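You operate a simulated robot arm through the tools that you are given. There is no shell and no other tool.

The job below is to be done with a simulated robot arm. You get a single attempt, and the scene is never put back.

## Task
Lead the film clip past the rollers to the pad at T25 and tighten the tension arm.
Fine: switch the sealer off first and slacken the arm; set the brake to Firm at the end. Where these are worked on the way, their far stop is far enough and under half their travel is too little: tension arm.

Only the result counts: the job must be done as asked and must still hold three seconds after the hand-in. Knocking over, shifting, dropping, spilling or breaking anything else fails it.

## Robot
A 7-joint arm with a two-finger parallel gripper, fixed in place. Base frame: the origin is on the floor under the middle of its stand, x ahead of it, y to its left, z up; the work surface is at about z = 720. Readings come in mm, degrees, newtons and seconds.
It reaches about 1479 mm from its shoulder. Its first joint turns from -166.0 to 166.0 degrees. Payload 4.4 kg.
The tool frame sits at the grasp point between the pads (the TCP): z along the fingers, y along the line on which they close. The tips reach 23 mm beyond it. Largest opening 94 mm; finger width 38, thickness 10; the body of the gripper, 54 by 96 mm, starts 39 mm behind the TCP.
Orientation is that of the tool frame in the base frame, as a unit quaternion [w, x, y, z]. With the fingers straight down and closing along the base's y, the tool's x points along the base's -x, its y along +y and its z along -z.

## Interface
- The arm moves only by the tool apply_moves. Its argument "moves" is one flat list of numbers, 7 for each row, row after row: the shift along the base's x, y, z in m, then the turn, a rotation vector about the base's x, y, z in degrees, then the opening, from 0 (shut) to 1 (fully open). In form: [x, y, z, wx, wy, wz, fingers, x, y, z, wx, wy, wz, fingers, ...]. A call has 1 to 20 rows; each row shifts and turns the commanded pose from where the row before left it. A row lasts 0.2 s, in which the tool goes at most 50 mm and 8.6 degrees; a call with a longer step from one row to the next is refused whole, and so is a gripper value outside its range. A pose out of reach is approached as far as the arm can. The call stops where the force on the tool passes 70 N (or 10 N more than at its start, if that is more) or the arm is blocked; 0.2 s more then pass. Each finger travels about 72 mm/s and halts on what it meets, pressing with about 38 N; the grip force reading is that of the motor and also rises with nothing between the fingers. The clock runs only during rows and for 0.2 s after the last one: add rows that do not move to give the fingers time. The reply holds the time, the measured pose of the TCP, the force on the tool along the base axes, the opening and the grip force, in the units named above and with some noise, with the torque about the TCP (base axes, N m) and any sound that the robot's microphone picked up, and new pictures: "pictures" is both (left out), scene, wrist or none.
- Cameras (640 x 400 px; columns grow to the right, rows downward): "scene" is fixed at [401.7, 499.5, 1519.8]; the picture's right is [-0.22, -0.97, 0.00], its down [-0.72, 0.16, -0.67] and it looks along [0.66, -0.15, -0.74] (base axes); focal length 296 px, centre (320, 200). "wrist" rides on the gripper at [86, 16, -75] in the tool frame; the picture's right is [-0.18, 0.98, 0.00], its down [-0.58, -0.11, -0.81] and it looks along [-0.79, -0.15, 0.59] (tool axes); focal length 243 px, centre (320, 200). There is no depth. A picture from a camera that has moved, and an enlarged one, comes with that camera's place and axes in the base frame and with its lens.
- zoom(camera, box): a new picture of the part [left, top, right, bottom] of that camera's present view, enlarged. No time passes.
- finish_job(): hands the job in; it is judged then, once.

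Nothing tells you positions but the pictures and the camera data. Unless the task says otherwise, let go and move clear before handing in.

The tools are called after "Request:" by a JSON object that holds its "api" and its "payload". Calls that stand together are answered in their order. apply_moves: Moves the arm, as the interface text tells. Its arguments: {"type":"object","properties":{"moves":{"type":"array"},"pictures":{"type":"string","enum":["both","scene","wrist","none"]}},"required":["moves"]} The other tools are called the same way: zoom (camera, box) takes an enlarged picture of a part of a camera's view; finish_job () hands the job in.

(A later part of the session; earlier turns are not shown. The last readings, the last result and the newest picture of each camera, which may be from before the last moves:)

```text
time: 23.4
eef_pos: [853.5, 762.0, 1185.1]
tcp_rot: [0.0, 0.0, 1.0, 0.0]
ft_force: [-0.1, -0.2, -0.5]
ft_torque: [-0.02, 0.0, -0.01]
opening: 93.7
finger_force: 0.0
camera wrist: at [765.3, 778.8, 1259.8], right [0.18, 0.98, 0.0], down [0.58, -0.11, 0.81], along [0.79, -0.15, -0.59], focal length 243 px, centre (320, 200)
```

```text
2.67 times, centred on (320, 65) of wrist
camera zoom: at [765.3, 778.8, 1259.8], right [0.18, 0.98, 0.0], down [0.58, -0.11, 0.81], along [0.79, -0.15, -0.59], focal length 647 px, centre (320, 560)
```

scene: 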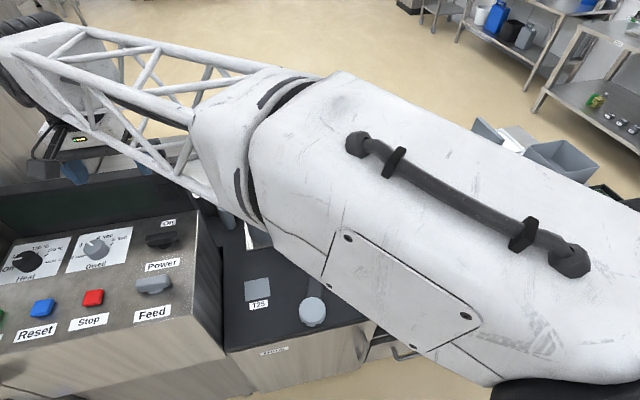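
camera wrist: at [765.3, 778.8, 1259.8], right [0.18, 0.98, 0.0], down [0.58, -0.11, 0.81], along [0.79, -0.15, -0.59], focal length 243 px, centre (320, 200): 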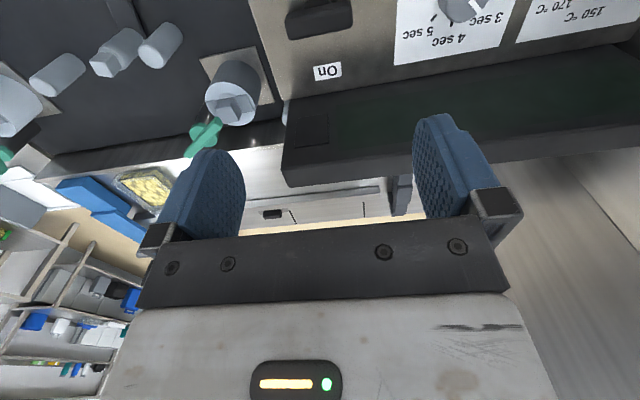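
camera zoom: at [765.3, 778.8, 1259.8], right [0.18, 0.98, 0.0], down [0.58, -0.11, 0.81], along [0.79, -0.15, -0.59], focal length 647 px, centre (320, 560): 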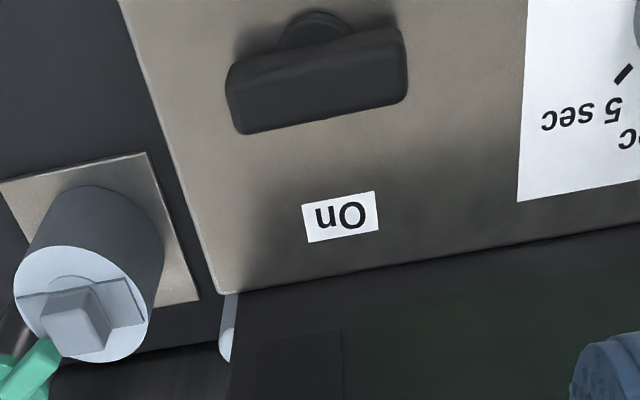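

The Power bar now rests across, well off "On", and the display is dark. Next I'll move to hover over the tension-arm knob near (886,392).

Request:
{"api": "apply_moves", "payload": {"moves": [0.004, -0.041, 0, 0, 0, 0, 1, 0.004, -0.041, 0, 0, 0, 0, 1, 0.004, -0.041, 0, 0, 0, 0, 1, 0.004, -0.041, -0.02, 0, 0, 0, 1, 0.004, -0.041, -0.025, 0, 0, 0, 1, 0.004, -0.041, -0.025, 0, 0, 0, 1, 0.004, -0.041, -0.025, 0, 0, 0, 1, 0.004, -0.041, -0.025, 0, 0, 0, 1, 0, -0.041, -0.025, 0, 0, 0, 1, 0, 0, 0, 0, 0, 0, 1]}}

Request:
{"api": "zoom", "payload": {"camera": "wrist", "box": [180, 0, 480, 200]}}

```text
time: 25.6
eef_pos: [884.9, 393.4, 1038.3]
tcp_rot: [0.0, 0.0, 1.0, 0.0]
ft_force: [-0.4, -0.3, -1.2]
ft_torque: [-0.03, -0.03, 0.01]
opening: 94.2
finger_force: 0.1
camera wrist: at [797.8, 410.9, 1113.7], right [0.18, 0.98, 0.0], down [0.58, -0.11, 0.81], along [0.79, -0.15, -0.59], focal length 243 px, centre (320, 200)
```

scene: 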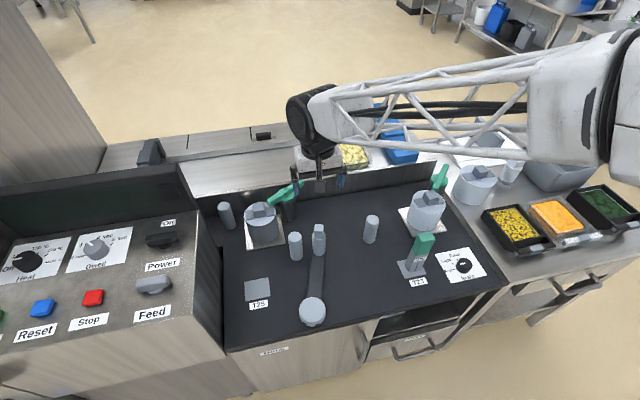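
wrist: 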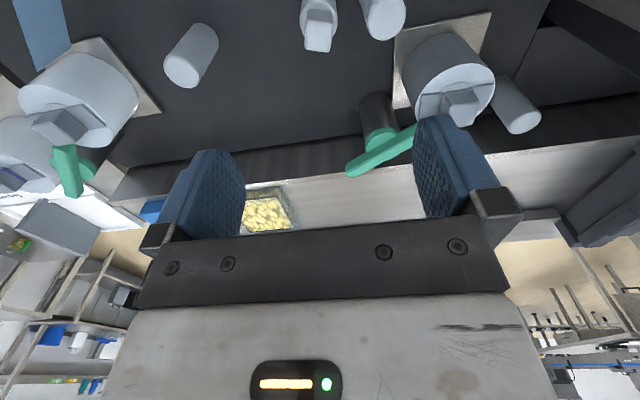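

```text
2.00 times, centred on (330, 100) of wrist
camera zoom: at [797.8, 410.9, 1113.7], right [0.18, 0.98, 0.0], down [0.58, -0.11, 0.81], along [0.79, -0.15, -0.59], focal length 485 px, centre (300, 400)
```

zoom: 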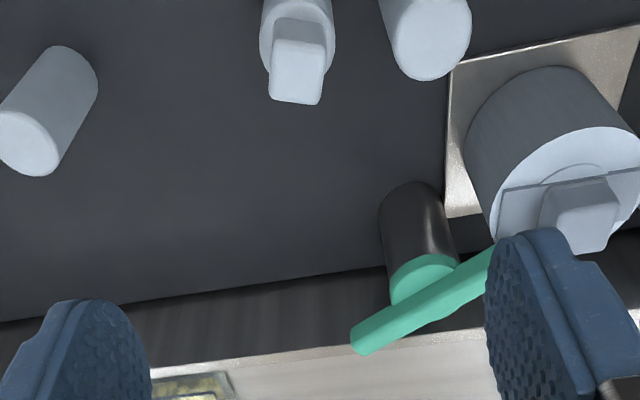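

The knob's top sits at about (884,394,868), aligned with the arm at roughly −18°. I'll yaw to match, descend around it with a loose cage, and then test how the arm swings.

Request:
{"api": "apply_moves", "payload": {"moves": [0, 0, -0.03, 0, 0, -6, 1, 0, 0, -0.04, 0, 0, -6, 1, 0, 0, -0.04, 0, 0, -6, 1, 0, 0, -0.03, 0, 0, 0, 1, 0, 0, -0.02, 0, 0, 0, 1, 0, 0, -0.008, 0, 0, 0, 1, 0, 0, 0, 0, 0, 0, 0.6, 0, 0, 0, 0, 0, 0, 0.36, 0, 0, 0, 0, 0, 0, 0.36, 0, 0, 0, 0, 0, 0, 0.36]}}

Request:
{"api": "zoom", "payload": {"camera": "wrist", "box": [200, 40, 440, 200]}}

Request:
{"api": "zoom", "payload": {"camera": "scene", "box": [260, 170, 420, 290]}}

```text
time: 27.8
eef_pos: [884.6, 391.0, 872.0]
tcp_rot: [0.0, 0.157, 0.988, 0.0]
ft_force: [0.4, 0.7, 0.1]
ft_torque: [0.0, -0.03, -0.01]
opening: 33.8
finger_force: 0.1
camera wrist: at [806.5, 434.5, 945.5], right [0.48, 0.88, 0.0], down [0.52, -0.28, 0.81], along [0.71, -0.39, -0.59], focal length 243 px, centre (320, 200)
```

scene: 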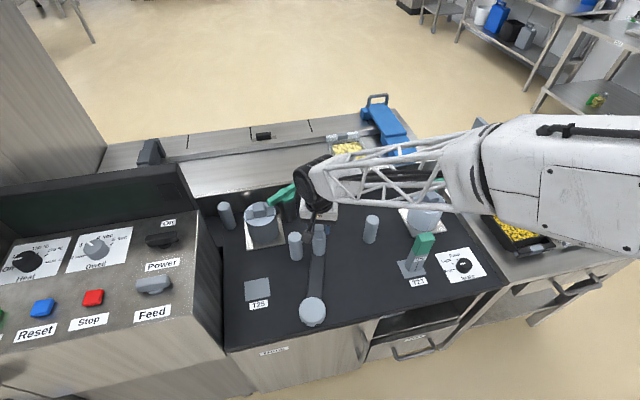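
wrist: 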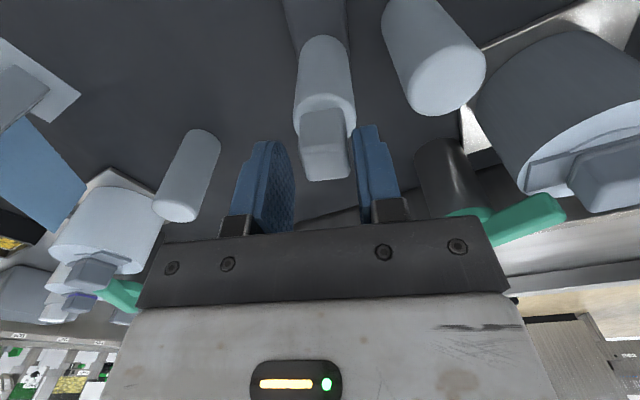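

```text
2.50 times, centred on (320, 120) of wrist
camera zoom: at [806.5, 434.5, 945.5], right [0.48, 0.88, 0.0], down [0.52, -0.28, 0.81], along [0.71, -0.39, -0.59], focal length 606 px, centre (320, 400)
```

zoom: 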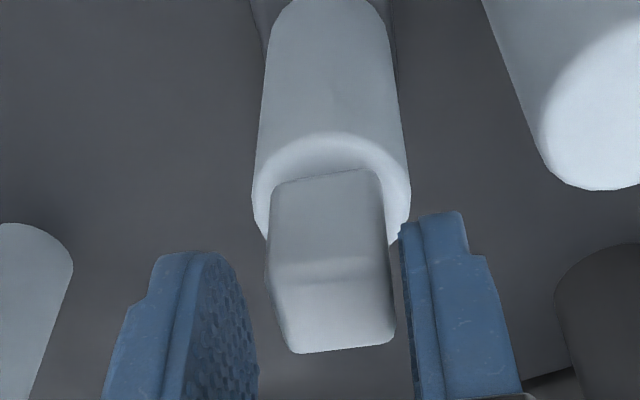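

```text
3.33 times, centred on (340, 230) of scene
camera zoom: at [401.7, 499.5, 1519.8], right [-0.22, -0.97, 0.0], down [-0.72, 0.16, -0.67], along [0.66, -0.15, -0.74], focal length 988 px, centre (253, 100)
```

zoom: 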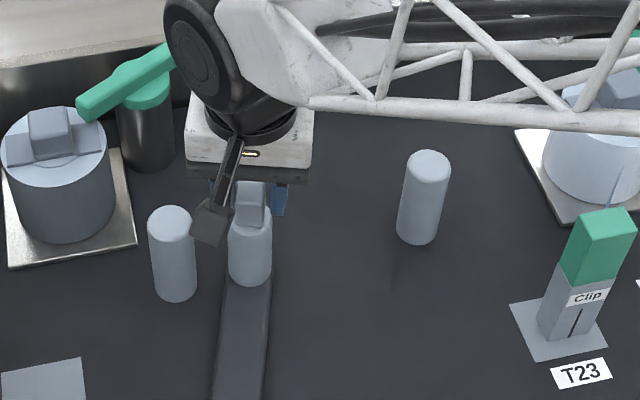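

The fingers straddle the knob nicely. I'll swing the cage about 10° clockwise along the arc, away from the left roller, and see whether the arm follows freely.

Request:
{"api": "apply_moves", "payload": {"moves": [0, 0, -0.004, 0, 0, 0, 0.36, -0.0056, -0.015, 0, 0, 0, -5, 0.36, -0.0069, -0.0145, 0, 0, 0, -5, 0.36, 0, 0, 0, 0, 0, 0, 0.36]}}

Request:
{"api": "zoom", "payload": {"camera": "scene", "box": [260, 170, 420, 330]}}

```text
time: 28.8
eef_pos: [871.1, 361.6, 867.5]
tcp_rot: [0.001, 0.242, 0.97, 0.0]
ft_force: [0.7, 0.3, 0.9]
ft_torque: [0.01, -0.02, 0.0]
opening: 34.2
finger_force: 0.6
camera wrist: at [802.7, 418.3, 942.2], right [0.62, 0.78, 0.0], down [0.46, -0.37, 0.81], along [0.63, -0.5, -0.59], focal length 243 px, centre (320, 200)
```

scene: 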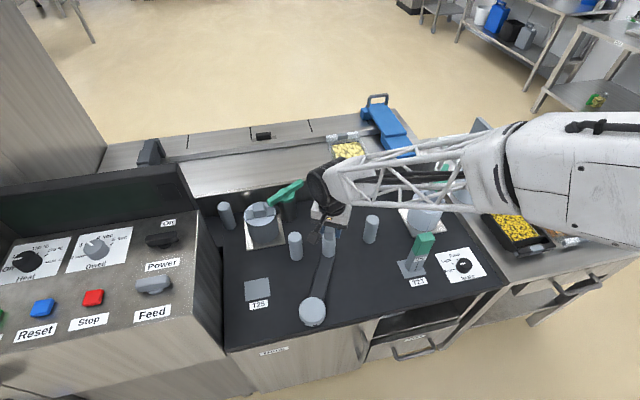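
wrist: 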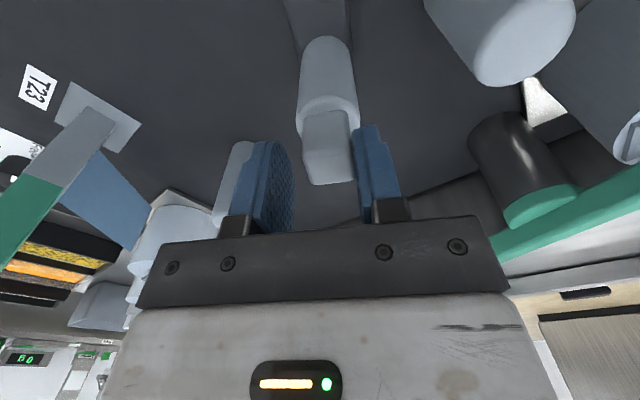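

```text
2.50 times, centred on (340, 250) of scene
camera zoom: at [401.7, 499.5, 1519.8], right [-0.22, -0.97, 0.0], down [-0.72, 0.16, -0.67], along [0.66, -0.15, -0.74], focal length 741 px, centre (270, 75)
```

zoom: 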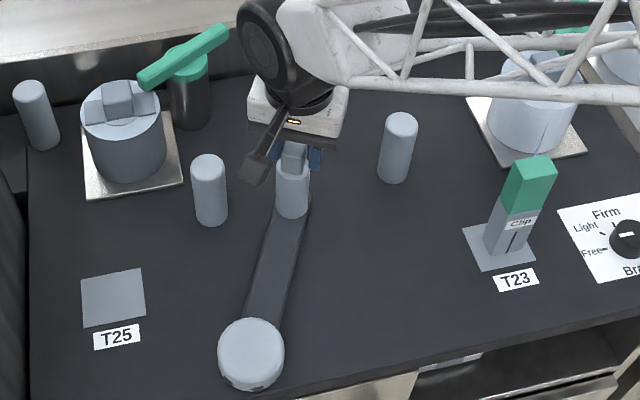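

The arm swings freely clockwise with no force. I'll zoom in on its hub for any tight/slack markings before going on.

Request:
{"api": "zoom", "payload": {"camera": "scene", "box": [280, 280, 350, 340]}}

Request:
{"api": "zoom", "payload": {"camera": "wrist", "box": [260, 0, 400, 60]}}

```text
6.67 times, centred on (315, 310) of scene
camera zoom: at [401.7, 499.5, 1519.8], right [-0.22, -0.97, 0.0], down [-0.72, 0.16, -0.67], along [0.66, -0.15, -0.74], focal length 1976 px, centre (353, -533)
```

zoom: 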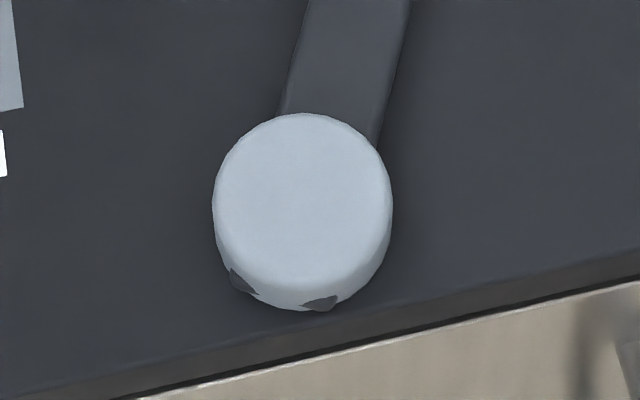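

```text
4.57 times, centred on (330, 30) of wrist
camera zoom: at [802.7, 418.3, 942.2], right [0.62, 0.78, 0.0], down [0.46, -0.37, 0.81], along [0.63, -0.5, -0.59], focal length 1109 px, centre (274, 977)
```

zoom: 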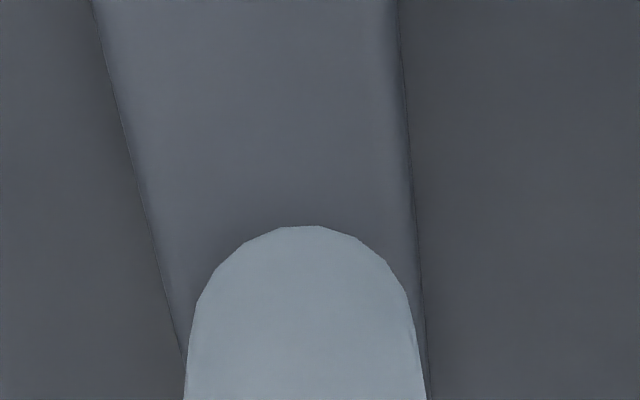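

No markings on the hub. I'll keep swinging clockwise along the arc to find the far stop.

Request:
{"api": "apply_moves", "payload": {"moves": [-0.0134, -0.0215, 0, 0, 0, -8, 0.36, -0.0165, -0.0196, 0, 0, 0, -8, 0.36, -0.0191, -0.0172, 0, 0, 0, -8, 0.36, 0, 0, 0, 0, 0, 0, 0.36]}}

```text
time: 29.8
eef_pos: [821.1, 303.8, 866.8]
tcp_rot: [-0.001, 0.439, 0.898, 0.0]
ft_force: [1.4, 1.4, 0.1]
ft_torque: [-0.01, -0.06, 0.03]
opening: 34.0
finger_force: 0.8
camera wrist: at [781.5, 383.5, 941.2], right [0.89, 0.46, 0.0], down [0.27, -0.53, 0.81], along [0.37, -0.72, -0.59], focal length 243 px, centre (320, 200)
```

scene: 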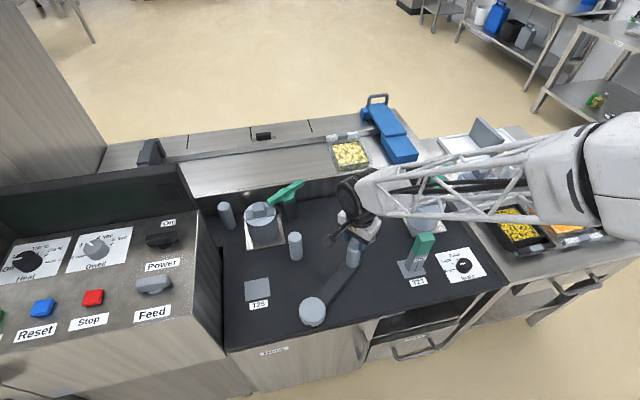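
wrist: 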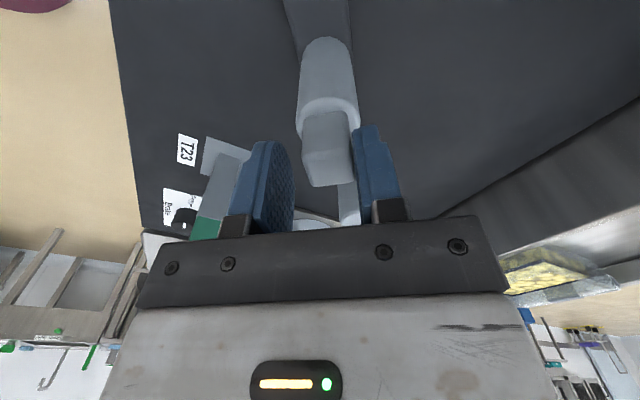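

It's still free at about −52°, so I'll carry on in smaller steps.

Request:
{"api": "apply_moves", "payload": {"moves": [-0.0213, -0.0143, 0, 0, 0, -8, 0.36, -0.0231, -0.0113, 0, 0, 0, -8, 0.36, 0, 0, 0, 0, 0, 0, 0.36]}}

```text
time: 30.6
eef_pos: [777.4, 280.3, 865.9]
tcp_rot: [0.0, 0.559, 0.829, 0.0]
ft_force: [0.9, -0.4, 1.4]
ft_torque: [0.01, -0.02, 0.05]
opening: 34.2
finger_force: 0.3
camera wrist: at [760.0, 367.1, 941.6], right [0.98, 0.2, 0.0], down [0.12, -0.58, 0.81], along [0.16, -0.79, -0.59], focal length 243 px, centre (320, 200)
```

scene: 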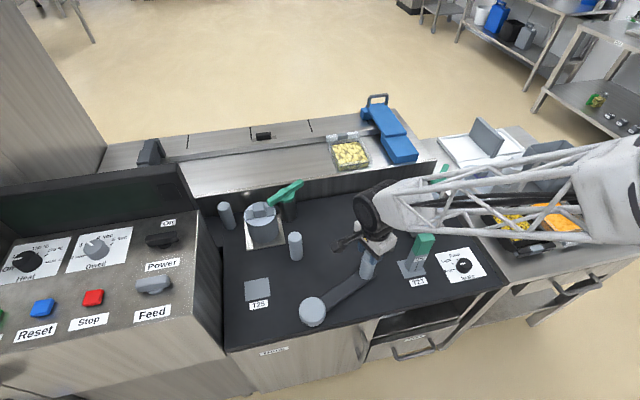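
wrist: 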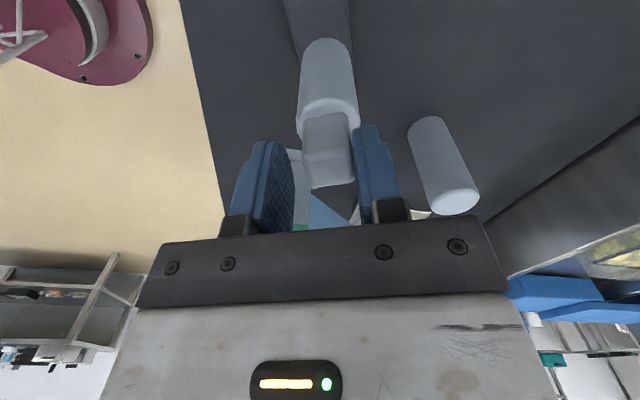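

Request:
{"api": "apply_moves", "payload": {"moves": [-0.0244, -0.0079, 0, 0, 0, -8, 0.36, -0.0253, -0.0045, 0, 0, 0, -8, 0.36, 0, 0, 0, 0, 0, 0, 0.36]}}

```text
time: 31.4
eef_pos: [728.0, 267.5, 867.3]
tcp_rot: [0.0, 0.67, 0.743, 0.0]
ft_force: [0.6, 1.3, 0.5]
ft_torque: [0.03, 0.02, 0.03]
opening: 33.8
finger_force: 0.3
camera wrist: at [734.2, 356.1, 941.6], right [1.0, -0.08, 0.0], down [-0.05, -0.59, 0.81], along [-0.07, -0.8, -0.59], focal length 243 px, centre (320, 200)
```

scene: 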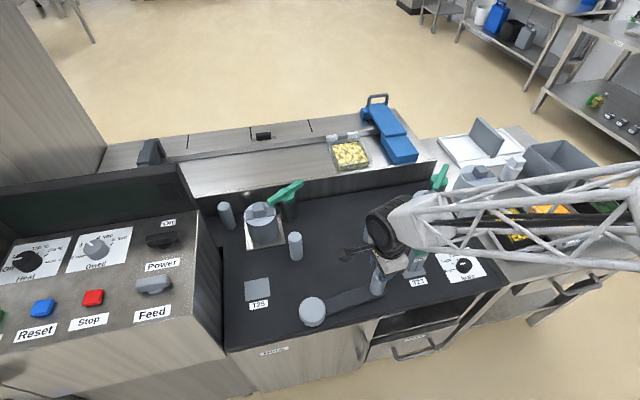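
wrist: 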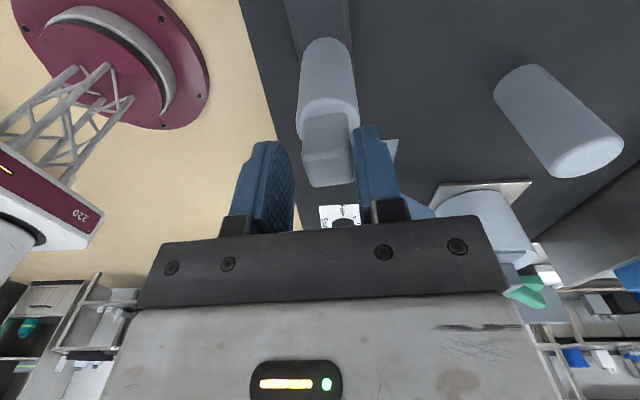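

Still free at about −84°, and the roller now points along −y. I'll go one more small step to see if a stop is near.

Request:
{"api": "apply_moves", "payload": {"moves": [-0.013, -0.0008, 0, 0, 0, -4, 0.36, -0.0128, 0, 0, 0, 0, -4, 0.36, 0, 0, 0, 0, 0, 0, 0.36]}}

Request:
{"api": "zoom", "payload": {"camera": "scene", "box": [280, 220, 440, 340]}}

```text
time: 32.2
eef_pos: [703.7, 266.2, 866.8]
tcp_rot: [0.0, 0.719, 0.695, 0.001]
ft_force: [13.3, 2.0, -0.6]
ft_torque: [0.2, -0.2, 0.27]
opening: 39.2
finger_force: 6.5
camera wrist: at [722.3, 353.3, 942.1], right [0.98, -0.22, 0.0], down [-0.13, -0.58, 0.81], along [-0.18, -0.79, -0.59], focal length 243 px, centre (320, 200)
```

scene: 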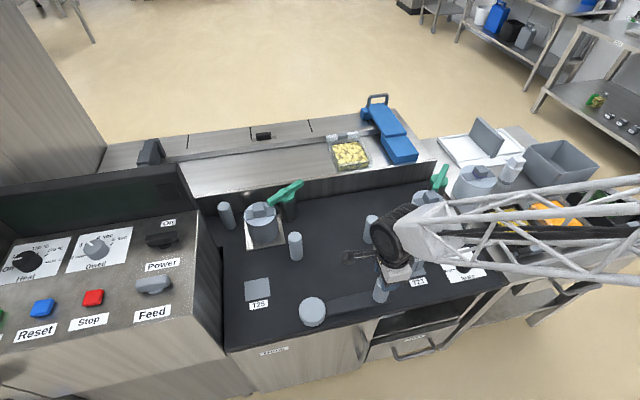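
wrist: 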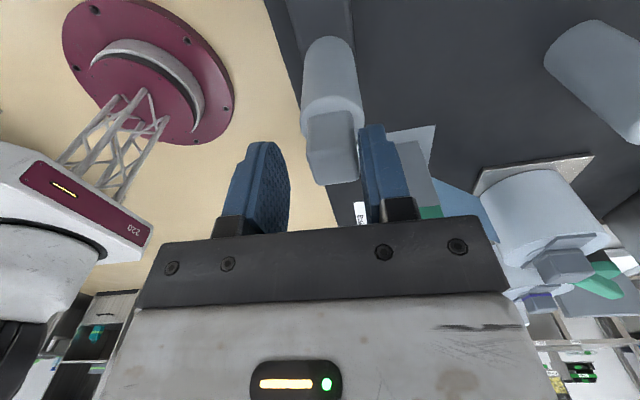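

```text
3.33 times, centred on (360, 280) of scene
camera zoom: at [401.7, 499.5, 1519.8], right [-0.22, -0.97, 0.0], down [-0.72, 0.16, -0.67], along [0.66, -0.15, -0.74], focal length 988 px, centre (187, -67)
```

zoom: 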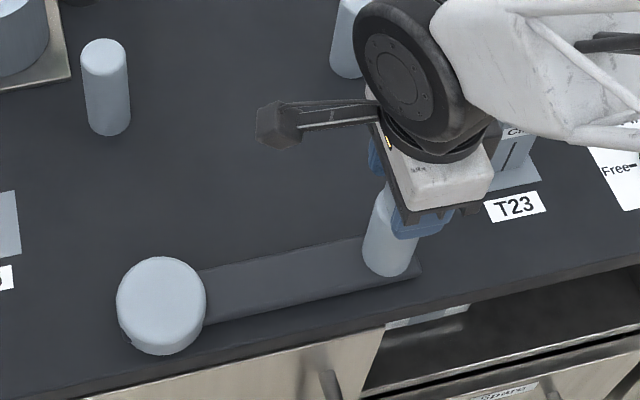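

The arm hit its far stop at about −88°, which clears the lane between the hub and the fixed rollers, so this is the slack end. I'll let go, lift away and check that it stays.

Request:
{"api": "apply_moves", "payload": {"moves": [0.004, 0, 0, 0, 0, 4, 0.5, 0, 0, 0, 0, 0, 0, 0.6, 0, 0, 0.03, 0, 0, 0, 0.6, 0, 0, 0.045, 0, 0, 0, 0.6, 0, 0, 0.045, 0, 0, 0, 1, 0, 0, 0.045, 0, 0, 0, 1, -0.01, 0, 0.035, 0, 0, 8, 1, -0.01, 0, 0, 0, 0, 8, 1, -0.01, 0, 0, 0, 0, 8, 1, -0.01, 0, 0, 0, 0, 8, 1, -0.01, -0.01, 0, 0, 0, 8, 1, -0.01, -0.01, 0, 0, 0, 8, 1, 0, -0.02, 0, 0, 0, 8, 1, 0, -0.02, 0, 0, 0, 8, 1, 0, -0.02, 0, 0, 0, 8, 1, 0, -0.02, 0, 0, 0, 8, 1, 0, -0.02, 0, 0, 0, 8, 1, 0, 0, 0, 0, 0, 0, 1]}}

Request:
{"api": "zoom", "payload": {"camera": "wrist", "box": [160, 0, 480, 200]}}

Request:
{"api": "zoom", "payload": {"camera": "scene", "box": [280, 190, 500, 340]}}

```text
time: 36.0
eef_pos: [646.6, 147.0, 1066.1]
tcp_rot: [-0.001, -0.001, 1.0, 0.0]
ft_force: [0.5, 0.4, -0.6]
ft_torque: [0.01, 0.02, 0.01]
opening: 93.9
finger_force: 0.1
camera wrist: at [560.4, 163.1, 1141.9], right [0.18, 0.98, 0.0], down [0.58, -0.11, 0.81], along [0.79, -0.15, -0.59], focal length 243 px, centre (320, 200)
```

scene: 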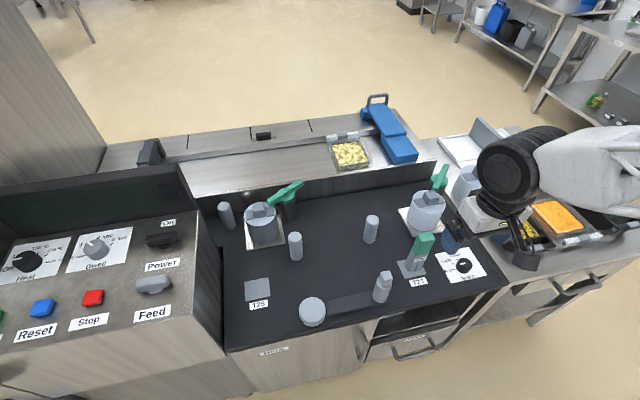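
wrist: 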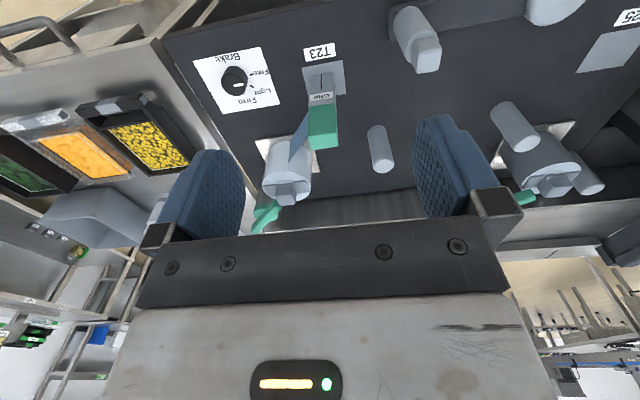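

```text
2.00 times, centred on (320, 100) of wrist
camera zoom: at [560.4, 163.1, 1141.9], right [0.18, 0.98, 0.0], down [0.58, -0.11, 0.81], along [0.79, -0.15, -0.59], focal length 485 px, centre (320, 400)
```

zoom: 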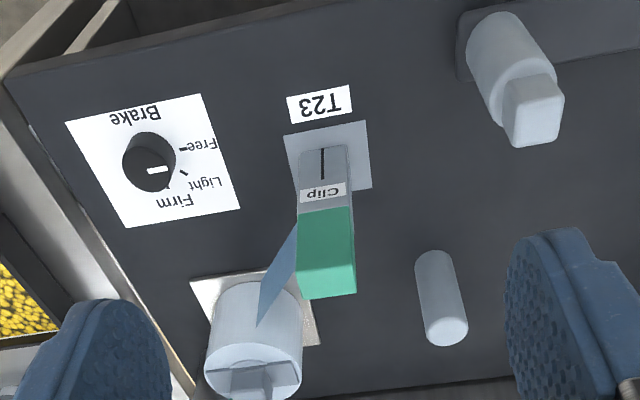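

```text
2.67 times, centred on (390, 265) of scene
camera zoom: at [401.7, 499.5, 1519.8], right [-0.22, -0.97, 0.0], down [-0.72, 0.16, -0.67], along [0.66, -0.15, -0.74], focal length 790 px, centre (133, 27)
```

zoom: 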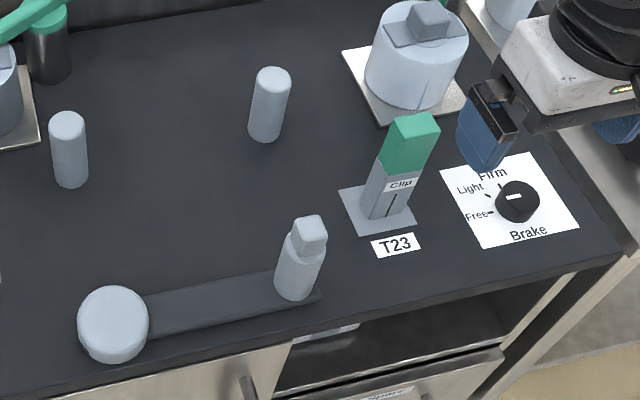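

The arm stays put at its slack stop. Next I'll go above the clip, around (780,129) with its top at about z≈878, keeping the fingers open along y.

Request:
{"api": "apply_moves", "payload": {"moves": [0.034, -0.0045, -0.01, 0, 0, 0, 1, 0.034, -0.0045, -0.02, 0, 0, 0, 1, 0.034, -0.0045, -0.03, 0, 0, 0, 1, 0.031, -0.0045, -0.03, 0, 0, 0, 1, 0, 0, 0, 0, 0, 0, 1]}}

Request:
{"api": "zoom", "payload": {"camera": "wrist", "box": [180, 0, 480, 200]}}

Request:
{"api": "zoom", "payload": {"camera": "scene", "box": [360, 180, 500, 290]}}

```text
time: 37.2
eef_pos: [780.7, 128.0, 976.5]
tcp_rot: [-0.001, 0.0, 1.0, 0.0]
ft_force: [0.3, -0.2, -0.3]
ft_torque: [0.0, 0.02, 0.01]
opening: 93.9
finger_force: 0.0
camera wrist: at [693.9, 144.6, 1051.8], right [0.18, 0.98, 0.0], down [0.58, -0.11, 0.81], along [0.79, -0.15, -0.59], focal length 243 px, centre (320, 200)
```

scene: 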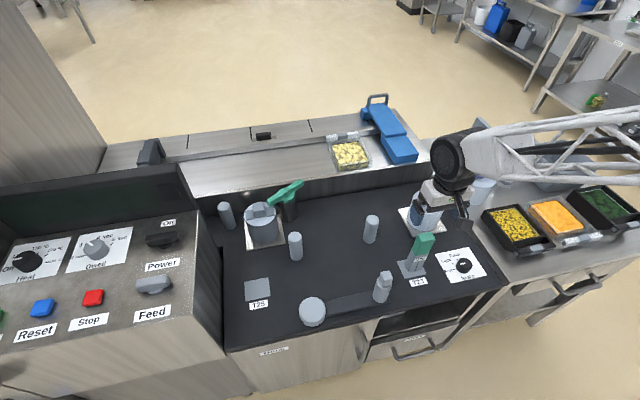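
wrist: 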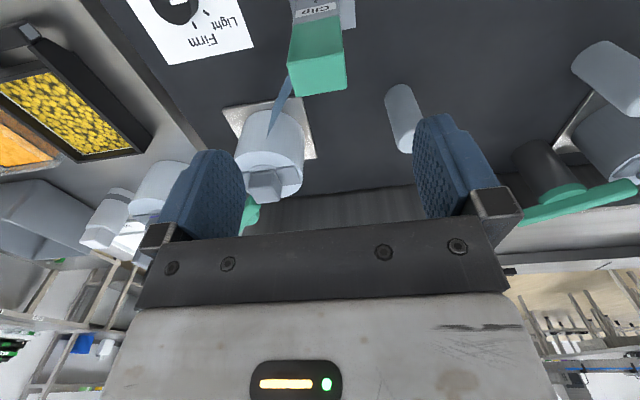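

```text
2.00 times, centred on (330, 100) of wrist
camera zoom: at [693.9, 144.6, 1051.8], right [0.18, 0.98, 0.0], down [0.58, -0.11, 0.81], along [0.79, -0.15, -0.59], focal length 485 px, centre (300, 400)
```

zoom: 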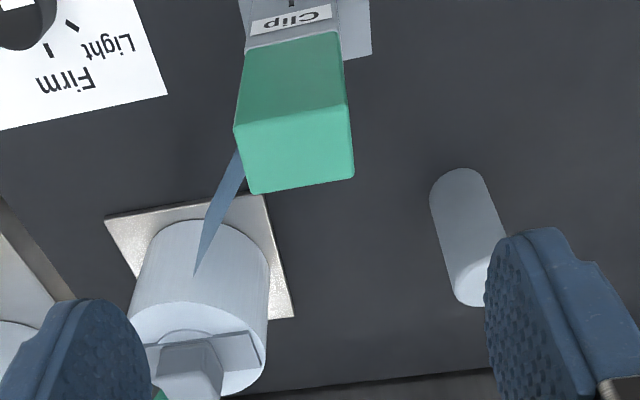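

```text
3.64 times, centred on (430, 235) of scene
camera zoom: at [401.7, 499.5, 1519.8], right [-0.22, -0.97, 0.0], down [-0.72, 0.16, -0.67], along [0.66, -0.15, -0.74], focal length 1078 px, centre (-80, 73)
```

zoom: 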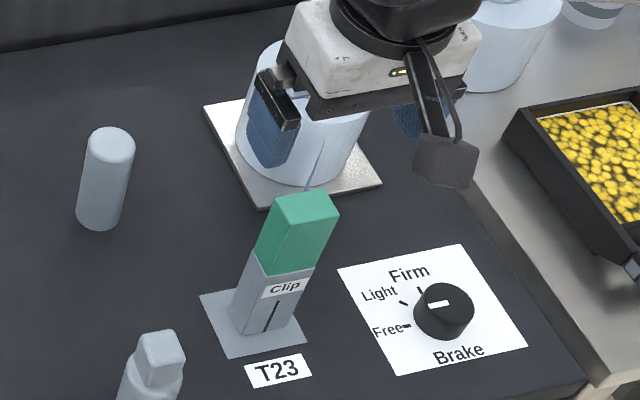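

The clip is centred at (779.5,128), right under the gripper. I'll descend to z≈860 and close on the green part.

Request:
{"api": "apply_moves", "payload": {"moves": [-0.001, 0, -0.04, 0, 0, 0, 1, 0, 0, -0.04, 0, 0, 0, 1, 0, 0, -0.024, 0, 0, 0, 1, 0, 0, -0.012, 0, 0, 0, 1, 0, 0, 0, 0, 0, 0, 1]}}

Request:
{"api": "zoom", "payload": {"camera": "wrist", "box": [160, 20, 480, 240]}}

Request:
{"api": "zoom", "payload": {"camera": "scene", "box": [360, 180, 500, 290]}}

```text
time: 38.4
eef_pos: [778.4, 127.7, 861.8]
tcp_rot: [-0.001, 0.0, 1.0, 0.0]
ft_force: [0.1, -0.7, 0.1]
ft_torque: [-0.02, -0.01, -0.02]
opening: 93.9
finger_force: 0.0
camera wrist: at [691.6, 144.8, 936.1], right [0.18, 0.98, 0.0], down [0.58, -0.11, 0.81], along [0.79, -0.15, -0.59], focal length 243 px, centre (320, 200)
```

scene: 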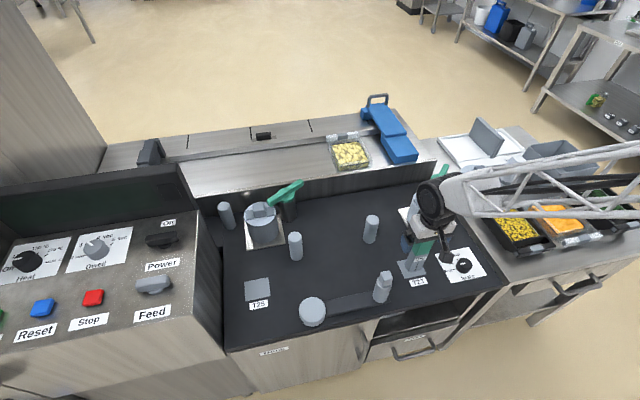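
wrist: 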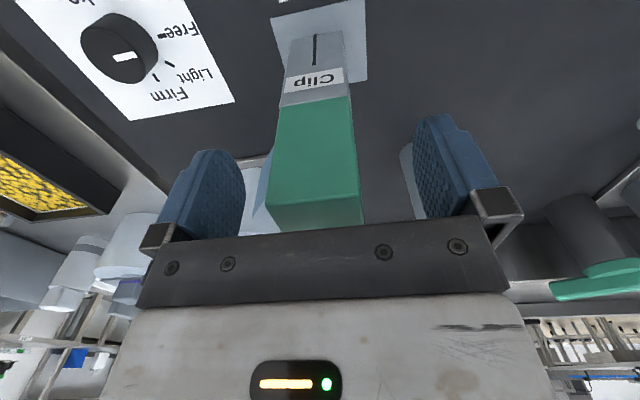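

```text
1.82 times, centred on (320, 130) of wrist
camera zoom: at [691.6, 144.8, 936.1], right [0.18, 0.98, 0.0], down [0.58, -0.11, 0.81], along [0.79, -0.15, -0.59], focal length 441 px, centre (320, 327)
```

zoom: 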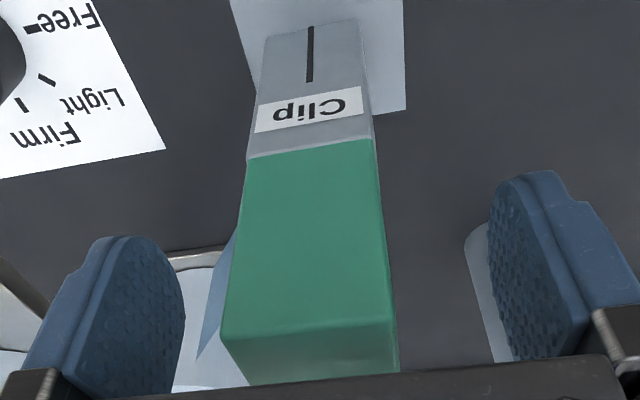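

```text
3.64 times, centred on (430, 235) of scene
camera zoom: at [401.7, 499.5, 1519.8], right [-0.22, -0.97, 0.0], down [-0.72, 0.16, -0.67], along [0.66, -0.15, -0.74], focal length 1078 px, centre (-80, 73)
```

zoom: 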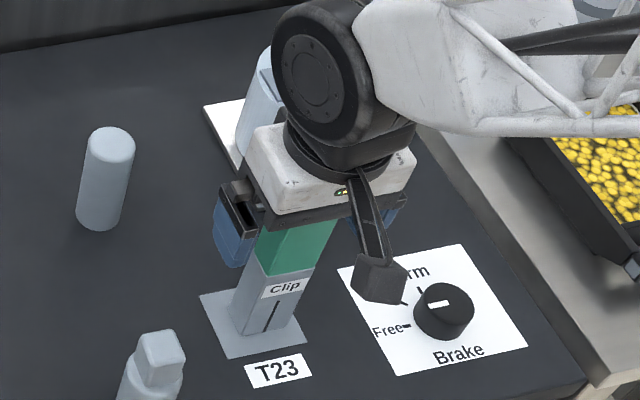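

The clip is centred between the fingers and the gripper body clears its top. I'm closing.

Request:
{"api": "apply_moves", "payload": {"moves": [0, 0, 0, 0, 0, 0, 0.7, 0, 0, 0, 0, 0, 0, 0.5, 0, 0, 0, 0, 0, 0, 0.3, 0, 0, 0, 0, 0, 0, 0.2, 0, 0, 0, 0, 0, 0, 0.2], "pictures": "wrist"}}

```text
time: 39.6
eef_pos: [778.5, 127.7, 862.0]
tcp_rot: [0.001, 0.0, 1.0, 0.0]
ft_force: [-0.2, -0.8, -1.3]
ft_torque: [-0.04, -0.04, -0.01]
opening: 39.7
finger_force: 37.6
camera wrist: at [691.5, 144.8, 936.3], right [0.18, 0.98, 0.0], down [0.58, -0.11, 0.81], along [0.79, -0.15, -0.59], focal length 243 px, centre (320, 200)
```

wrist: 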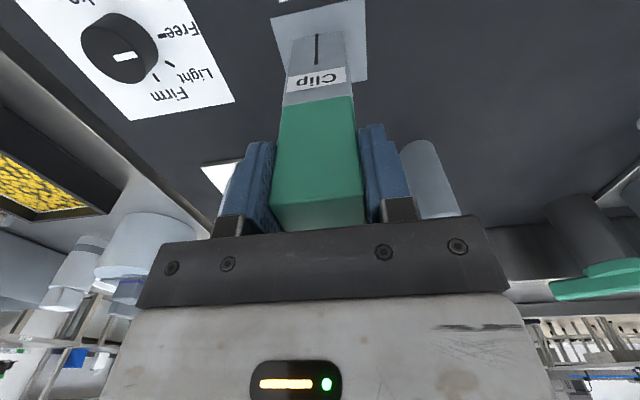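

The clip is held at 39.7 mm. I'll lift it 8 mm and start leading it between the arm roller and the fixed rollers, watching the film force.

Request:
{"api": "apply_moves", "payload": {"moves": [0, 0, 0.004, 0, 0, 0, 0.2, 0, 0, 0.004, 0, 0, 0, 0.2, 0, 0, 0, 0, 0, 0, 0.2, 0.01, 0.02, 0, 0, 0, 0, 0.2, 0.01, 0.02, 0, 0, 0, 0, 0.2, 0.01, 0.02, 0, 0, 0, 0, 0.2, 0, 0, 0, 0, 0, 0, 0.2]}}

Request:
{"api": "zoom", "payload": {"camera": "scene", "box": [320, 170, 500, 310]}}

```text
time: 41.2
eef_pos: [809.0, 191.0, 869.9]
tcp_rot: [-0.001, 0.0, 1.0, -0.001]
ft_force: [0.1, 0.4, -3.2]
ft_torque: [0.0, 0.01, -0.01]
opening: 39.7
finger_force: 37.5
camera wrist: at [722.0, 207.3, 943.8], right [0.18, 0.98, 0.0], down [0.58, -0.11, 0.81], along [0.79, -0.15, -0.59], focal length 243 px, centre (320, 200)
```

scene: 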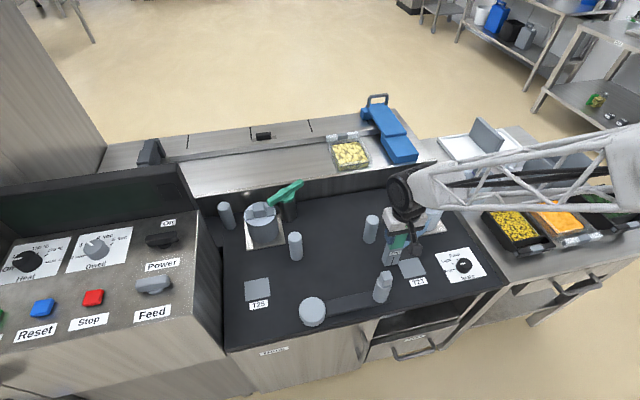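
wrist: 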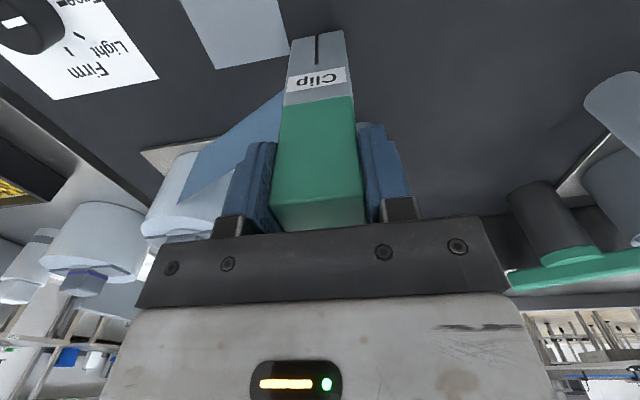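

```text
2.86 times, centred on (410, 240) of scene
camera zoom: at [401.7, 499.5, 1519.8], right [-0.22, -0.97, 0.0], down [-0.72, 0.16, -0.67], along [0.66, -0.15, -0.74], focal length 847 px, centre (63, 86)
```

zoom: 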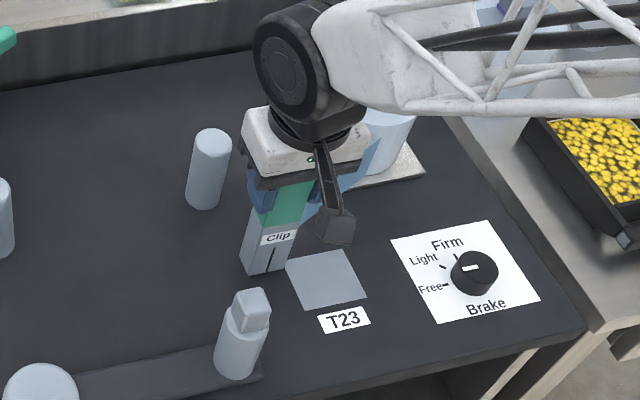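

The film pays out freely with the clip. I'll continue between the slack arm roller and the right-hand fixed roller.

Request:
{"api": "apply_moves", "payload": {"moves": [0.01, 0.025, 0, 0, 0, 0, 0.2, 0.01, 0.025, 0, 0, 0, 0, 0.2, 0.002, 0.028, 0, 0, 0, 0, 0.2, 0, 0.028, 0, 0, 0, 0, 0.2, 0, 0.028, 0, 0, 0, 0, 0.2, 0, 0.028, 0, 0, 0, 0, 0.2, 0, 0, 0, 0, 0, 0, 0.2]}}

Request:
{"api": "zoom", "payload": {"camera": "scene", "box": [260, 170, 440, 310]}}

```text
time: 42.8
eef_pos: [830.1, 350.4, 869.6]
tcp_rot: [-0.001, 0.0, 1.0, 0.0]
ft_force: [0.1, -0.4, -2.6]
ft_torque: [-0.03, -0.02, -0.02]
opening: 39.7
finger_force: 38.0
camera wrist: at [743.2, 367.8, 945.4], right [0.18, 0.98, 0.0], down [0.58, -0.11, 0.81], along [0.79, -0.15, -0.59], focal length 243 px, centre (320, 200)
```

scene: 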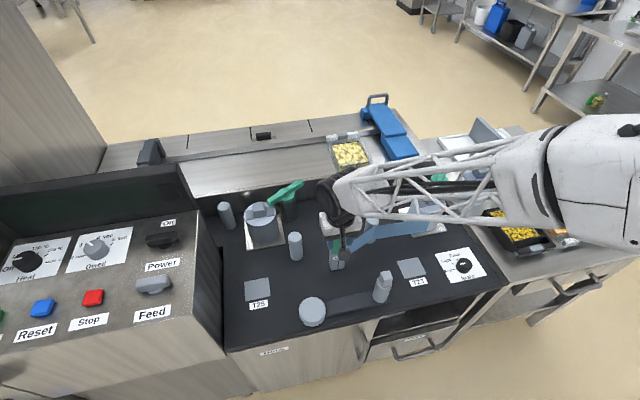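
wrist: 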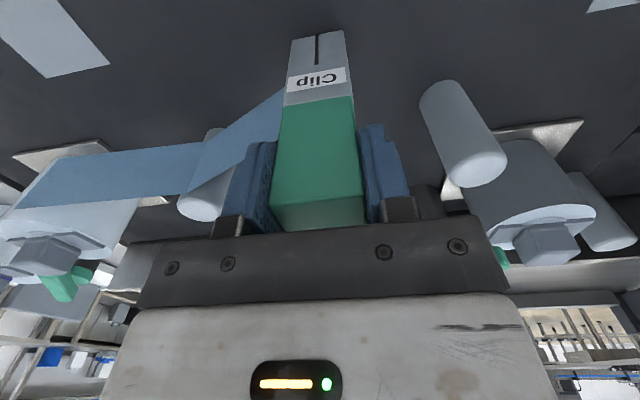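

```text
2.86 times, centred on (350, 240) of scene
camera zoom: at [401.7, 499.5, 1519.8], right [-0.22, -0.97, 0.0], down [-0.72, 0.16, -0.67], along [0.66, -0.15, -0.74], focal length 847 px, centre (234, 86)
```

zoom: 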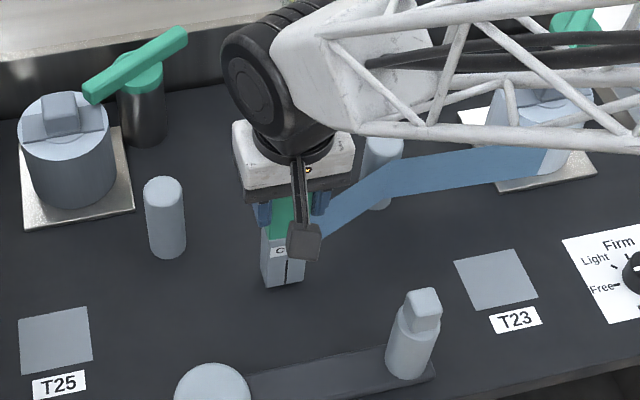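

The film wraps the front of the right-hand roller. I'll continue past the left roller toward T25.

Request:
{"api": "apply_moves", "payload": {"moves": [0, 0.028, 0, 0, 0, 0, 0.2, 0, 0.028, 0, 0, 0, 0, 0.2, 0, 0.028, 0, 0, 0, 0, 0.2, 0, 0.028, 0, 0, 0, 0, 0.2, -0.003, 0.028, 0, 0, 0, 0, 0.2, -0.004, 0.028, 0, 0, 0, 0, 0.2, -0.004, 0.028, 0, 0, 0, 0, 0.2, -0.004, 0.022, 0, 0, 0, 0, 0.2, -0.0025, 0.0216, 0, 0, 0, 0, 0.2, 0, 0, 0, 0, 0, 0, 0.2]}}

Request:
{"api": "zoom", "payload": {"camera": "scene", "box": [200, 170, 400, 330]}}

Request:
{"api": "zoom", "payload": {"camera": "wrist", "box": [200, 0, 440, 130]}}

```text
time: 45.0
eef_pos: [812.2, 591.2, 870.6]
tcp_rot: [0.0, 0.0, 1.0, 0.0]
ft_force: [-0.4, -0.3, -3.2]
ft_torque: [-0.01, -0.01, -0.01]
opening: 39.7
finger_force: 38.0
camera wrist: at [725.0, 608.5, 944.5], right [0.18, 0.98, 0.0], down [0.58, -0.11, 0.81], along [0.79, -0.15, -0.59], focal length 243 px, centre (320, 200)
```

scene: 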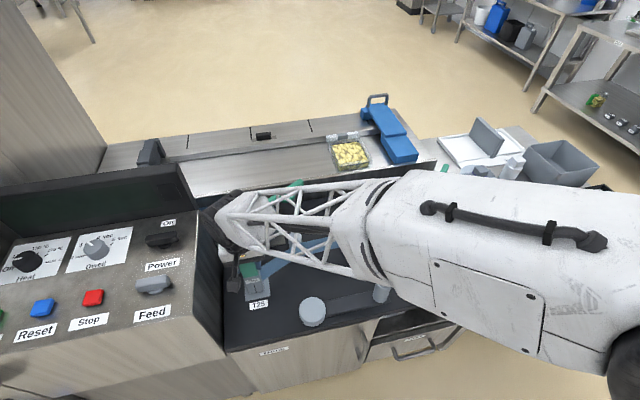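
wrist: 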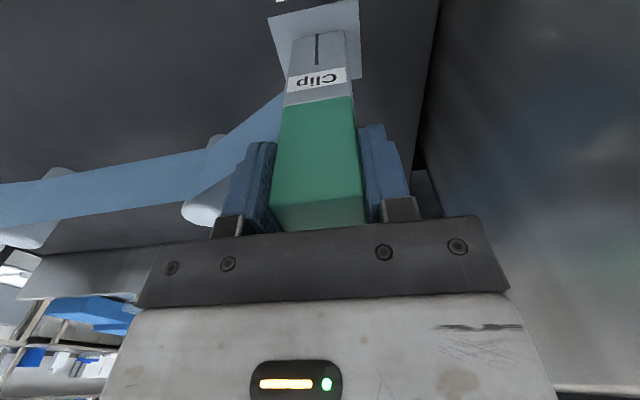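

```text
2.50 times, centred on (300, 250) of scene
camera zoom: at [401.7, 499.5, 1519.8], right [-0.22, -0.97, 0.0], down [-0.72, 0.16, -0.67], along [0.66, -0.15, -0.74], focal length 741 px, centre (370, 75)
```

zoom: 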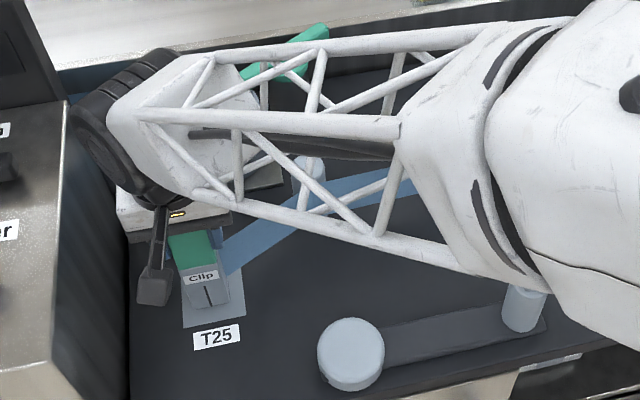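

```text
2.67 times, centred on (320, 65) of wrist
camera zoom: at [725.0, 608.5, 944.5], right [0.18, 0.98, 0.0], down [0.58, -0.11, 0.81], along [0.79, -0.15, -0.59], focal length 647 px, centre (320, 560)
```

zoom: 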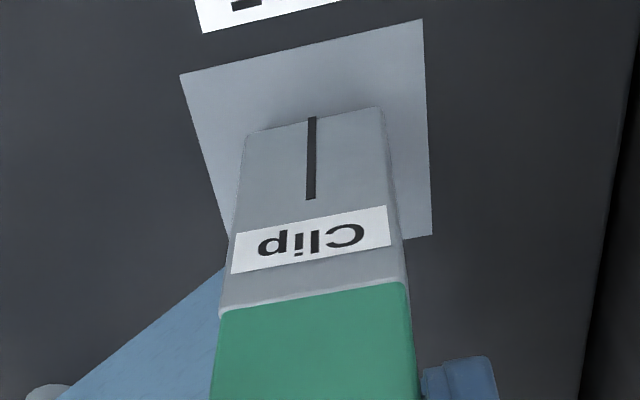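

The clip is over the T25 pad, about 1.5 mm off centre, and the film passes in front of both fixed rollers. I'll correct that small offset and set it down gently.

Request:
{"api": "apply_moves", "payload": {"moves": [0.0015, -0.0015, 0, 0, 0, 0, 0.2, 0, 0, -0.003, 0, 0, 0, 0.2, 0, 0, -0.003, 0, 0, 0, 0.2, 0, 0, -0.0015, 0, 0, 0, 0.2, 0, 0, 0, 0, 0, 0, 0.2], "pictures": "wrist"}}

Request:
{"api": "zoom", "payload": {"camera": "wrist", "box": [200, 0, 440, 130]}}

```text
time: 46.2
eef_pos: [814.6, 588.7, 863.2]
tcp_rot: [0.0, 0.0, 1.0, 0.0]
ft_force: [0.2, 0.2, -3.2]
ft_torque: [0.02, -0.01, 0.01]
opening: 39.7
finger_force: 38.2
camera wrist: at [727.6, 605.5, 936.9], right [0.18, 0.98, 0.0], down [0.58, -0.11, 0.81], along [0.79, -0.15, -0.59], focal length 243 px, centre (320, 200)
```

wrist: 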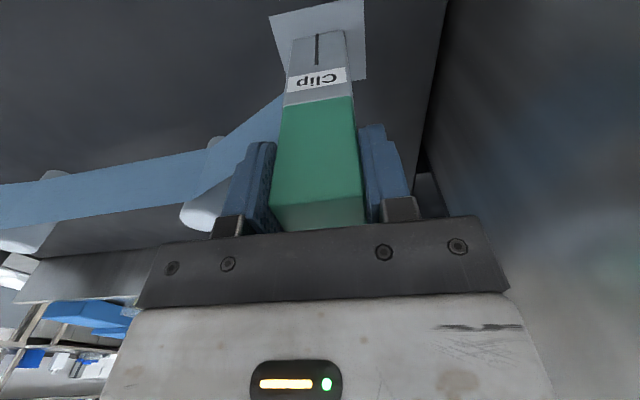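

```text
2.67 times, centred on (320, 65) of wrist
camera zoom: at [727.6, 605.5, 936.9], right [0.18, 0.98, 0.0], down [0.58, -0.11, 0.81], along [0.79, -0.15, -0.59], focal length 647 px, centre (320, 560)
```

zoom: 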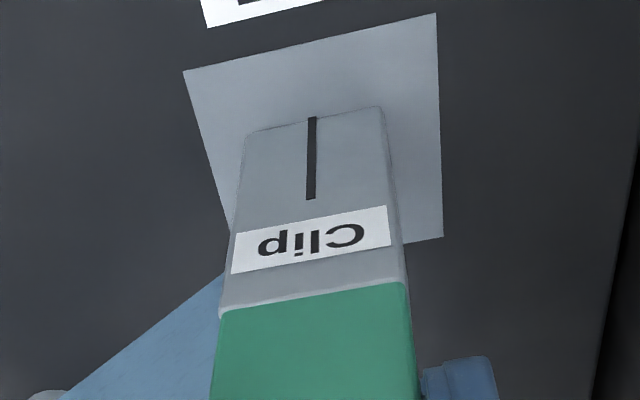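

Request:
{"api": "apply_moves", "payload": {"moves": [0, 0, -0.001, 0, 0, 0, 0.2, 0, 0, 0, 0, 0, 0, 0.2], "pictures": "none"}}

Request:
{"api": "apply_moves", "payload": {"moves": [0, 0, -0.001, 0, 0, 0, 0.2, 0, 0, 0, 0, 0, 0, 0.2], "pictures": "none"}}

```text
time: 46.8
eef_pos: [815.5, 588.5, 861.2]
tcp_rot: [0.0, 0.0, 1.0, -0.001]
ft_force: [-0.6, -0.3, -1.0]
ft_torque: [-0.08, 0.04, 0.0]
opening: 40.0
finger_force: 37.8
```

```text
time: 47.4
eef_pos: [815.1, 589.5, 861.6]
tcp_rot: [0.002, 0.0, 1.0, 0.0]
ft_force: [-5.4, -0.6, 14.7]
ft_torque: [-0.27, 0.84, -0.04]
opening: 39.7
finger_force: 38.0
```

The clip has touched down on the pad. I'll relieve the pressure, open gradually and rise straight up.

Request:
{"api": "apply_moves", "payload": {"moves": [0, 0, 0.0008, 0, 0, 0, 0.2, 0, 0, 0, 0, 0, 0, 0.4, 0, 0, 0, 0, 0, 0, 0.5, 0, 0, 0, 0, 0, 0, 0.65, 0, 0, 0, 0, 0, 0, 0.65], "pictures": "wrist"}}

Request:
{"api": "zoom", "payload": {"camera": "wrist", "box": [160, 0, 440, 180]}}

```text
time: 48.6
eef_pos: [816.4, 589.3, 860.2]
tcp_rot: [0.0, 0.0, 1.0, 0.0]
ft_force: [-0.3, -0.3, -0.4]
ft_torque: [0.02, 0.0, 0.01]
opening: 61.0
finger_force: 0.2
camera wrist: at [728.3, 605.6, 935.3], right [0.18, 0.98, 0.0], down [0.58, -0.11, 0.81], along [0.79, -0.15, -0.59], focal length 243 px, centre (320, 200)
```

wrist: 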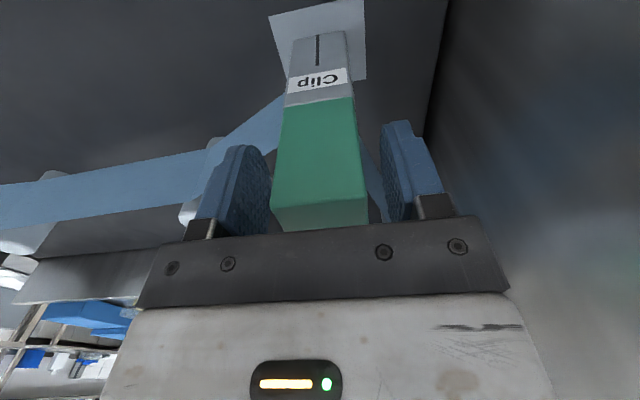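

```text
2.22 times, centred on (300, 90) of wrist
camera zoom: at [728.3, 605.6, 935.3], right [0.18, 0.98, 0.0], down [0.58, -0.11, 0.81], along [0.79, -0.15, -0.59], focal length 539 px, centre (364, 444)
```

zoom: 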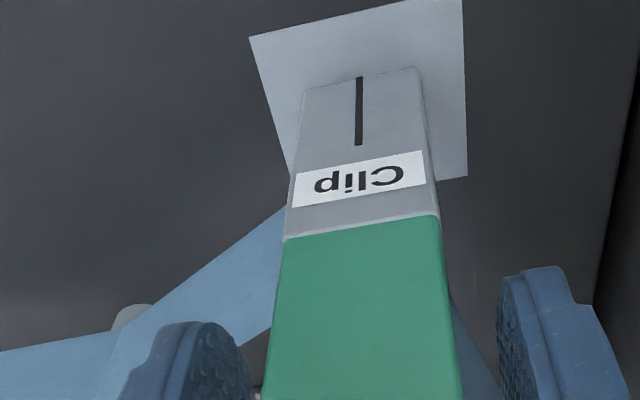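

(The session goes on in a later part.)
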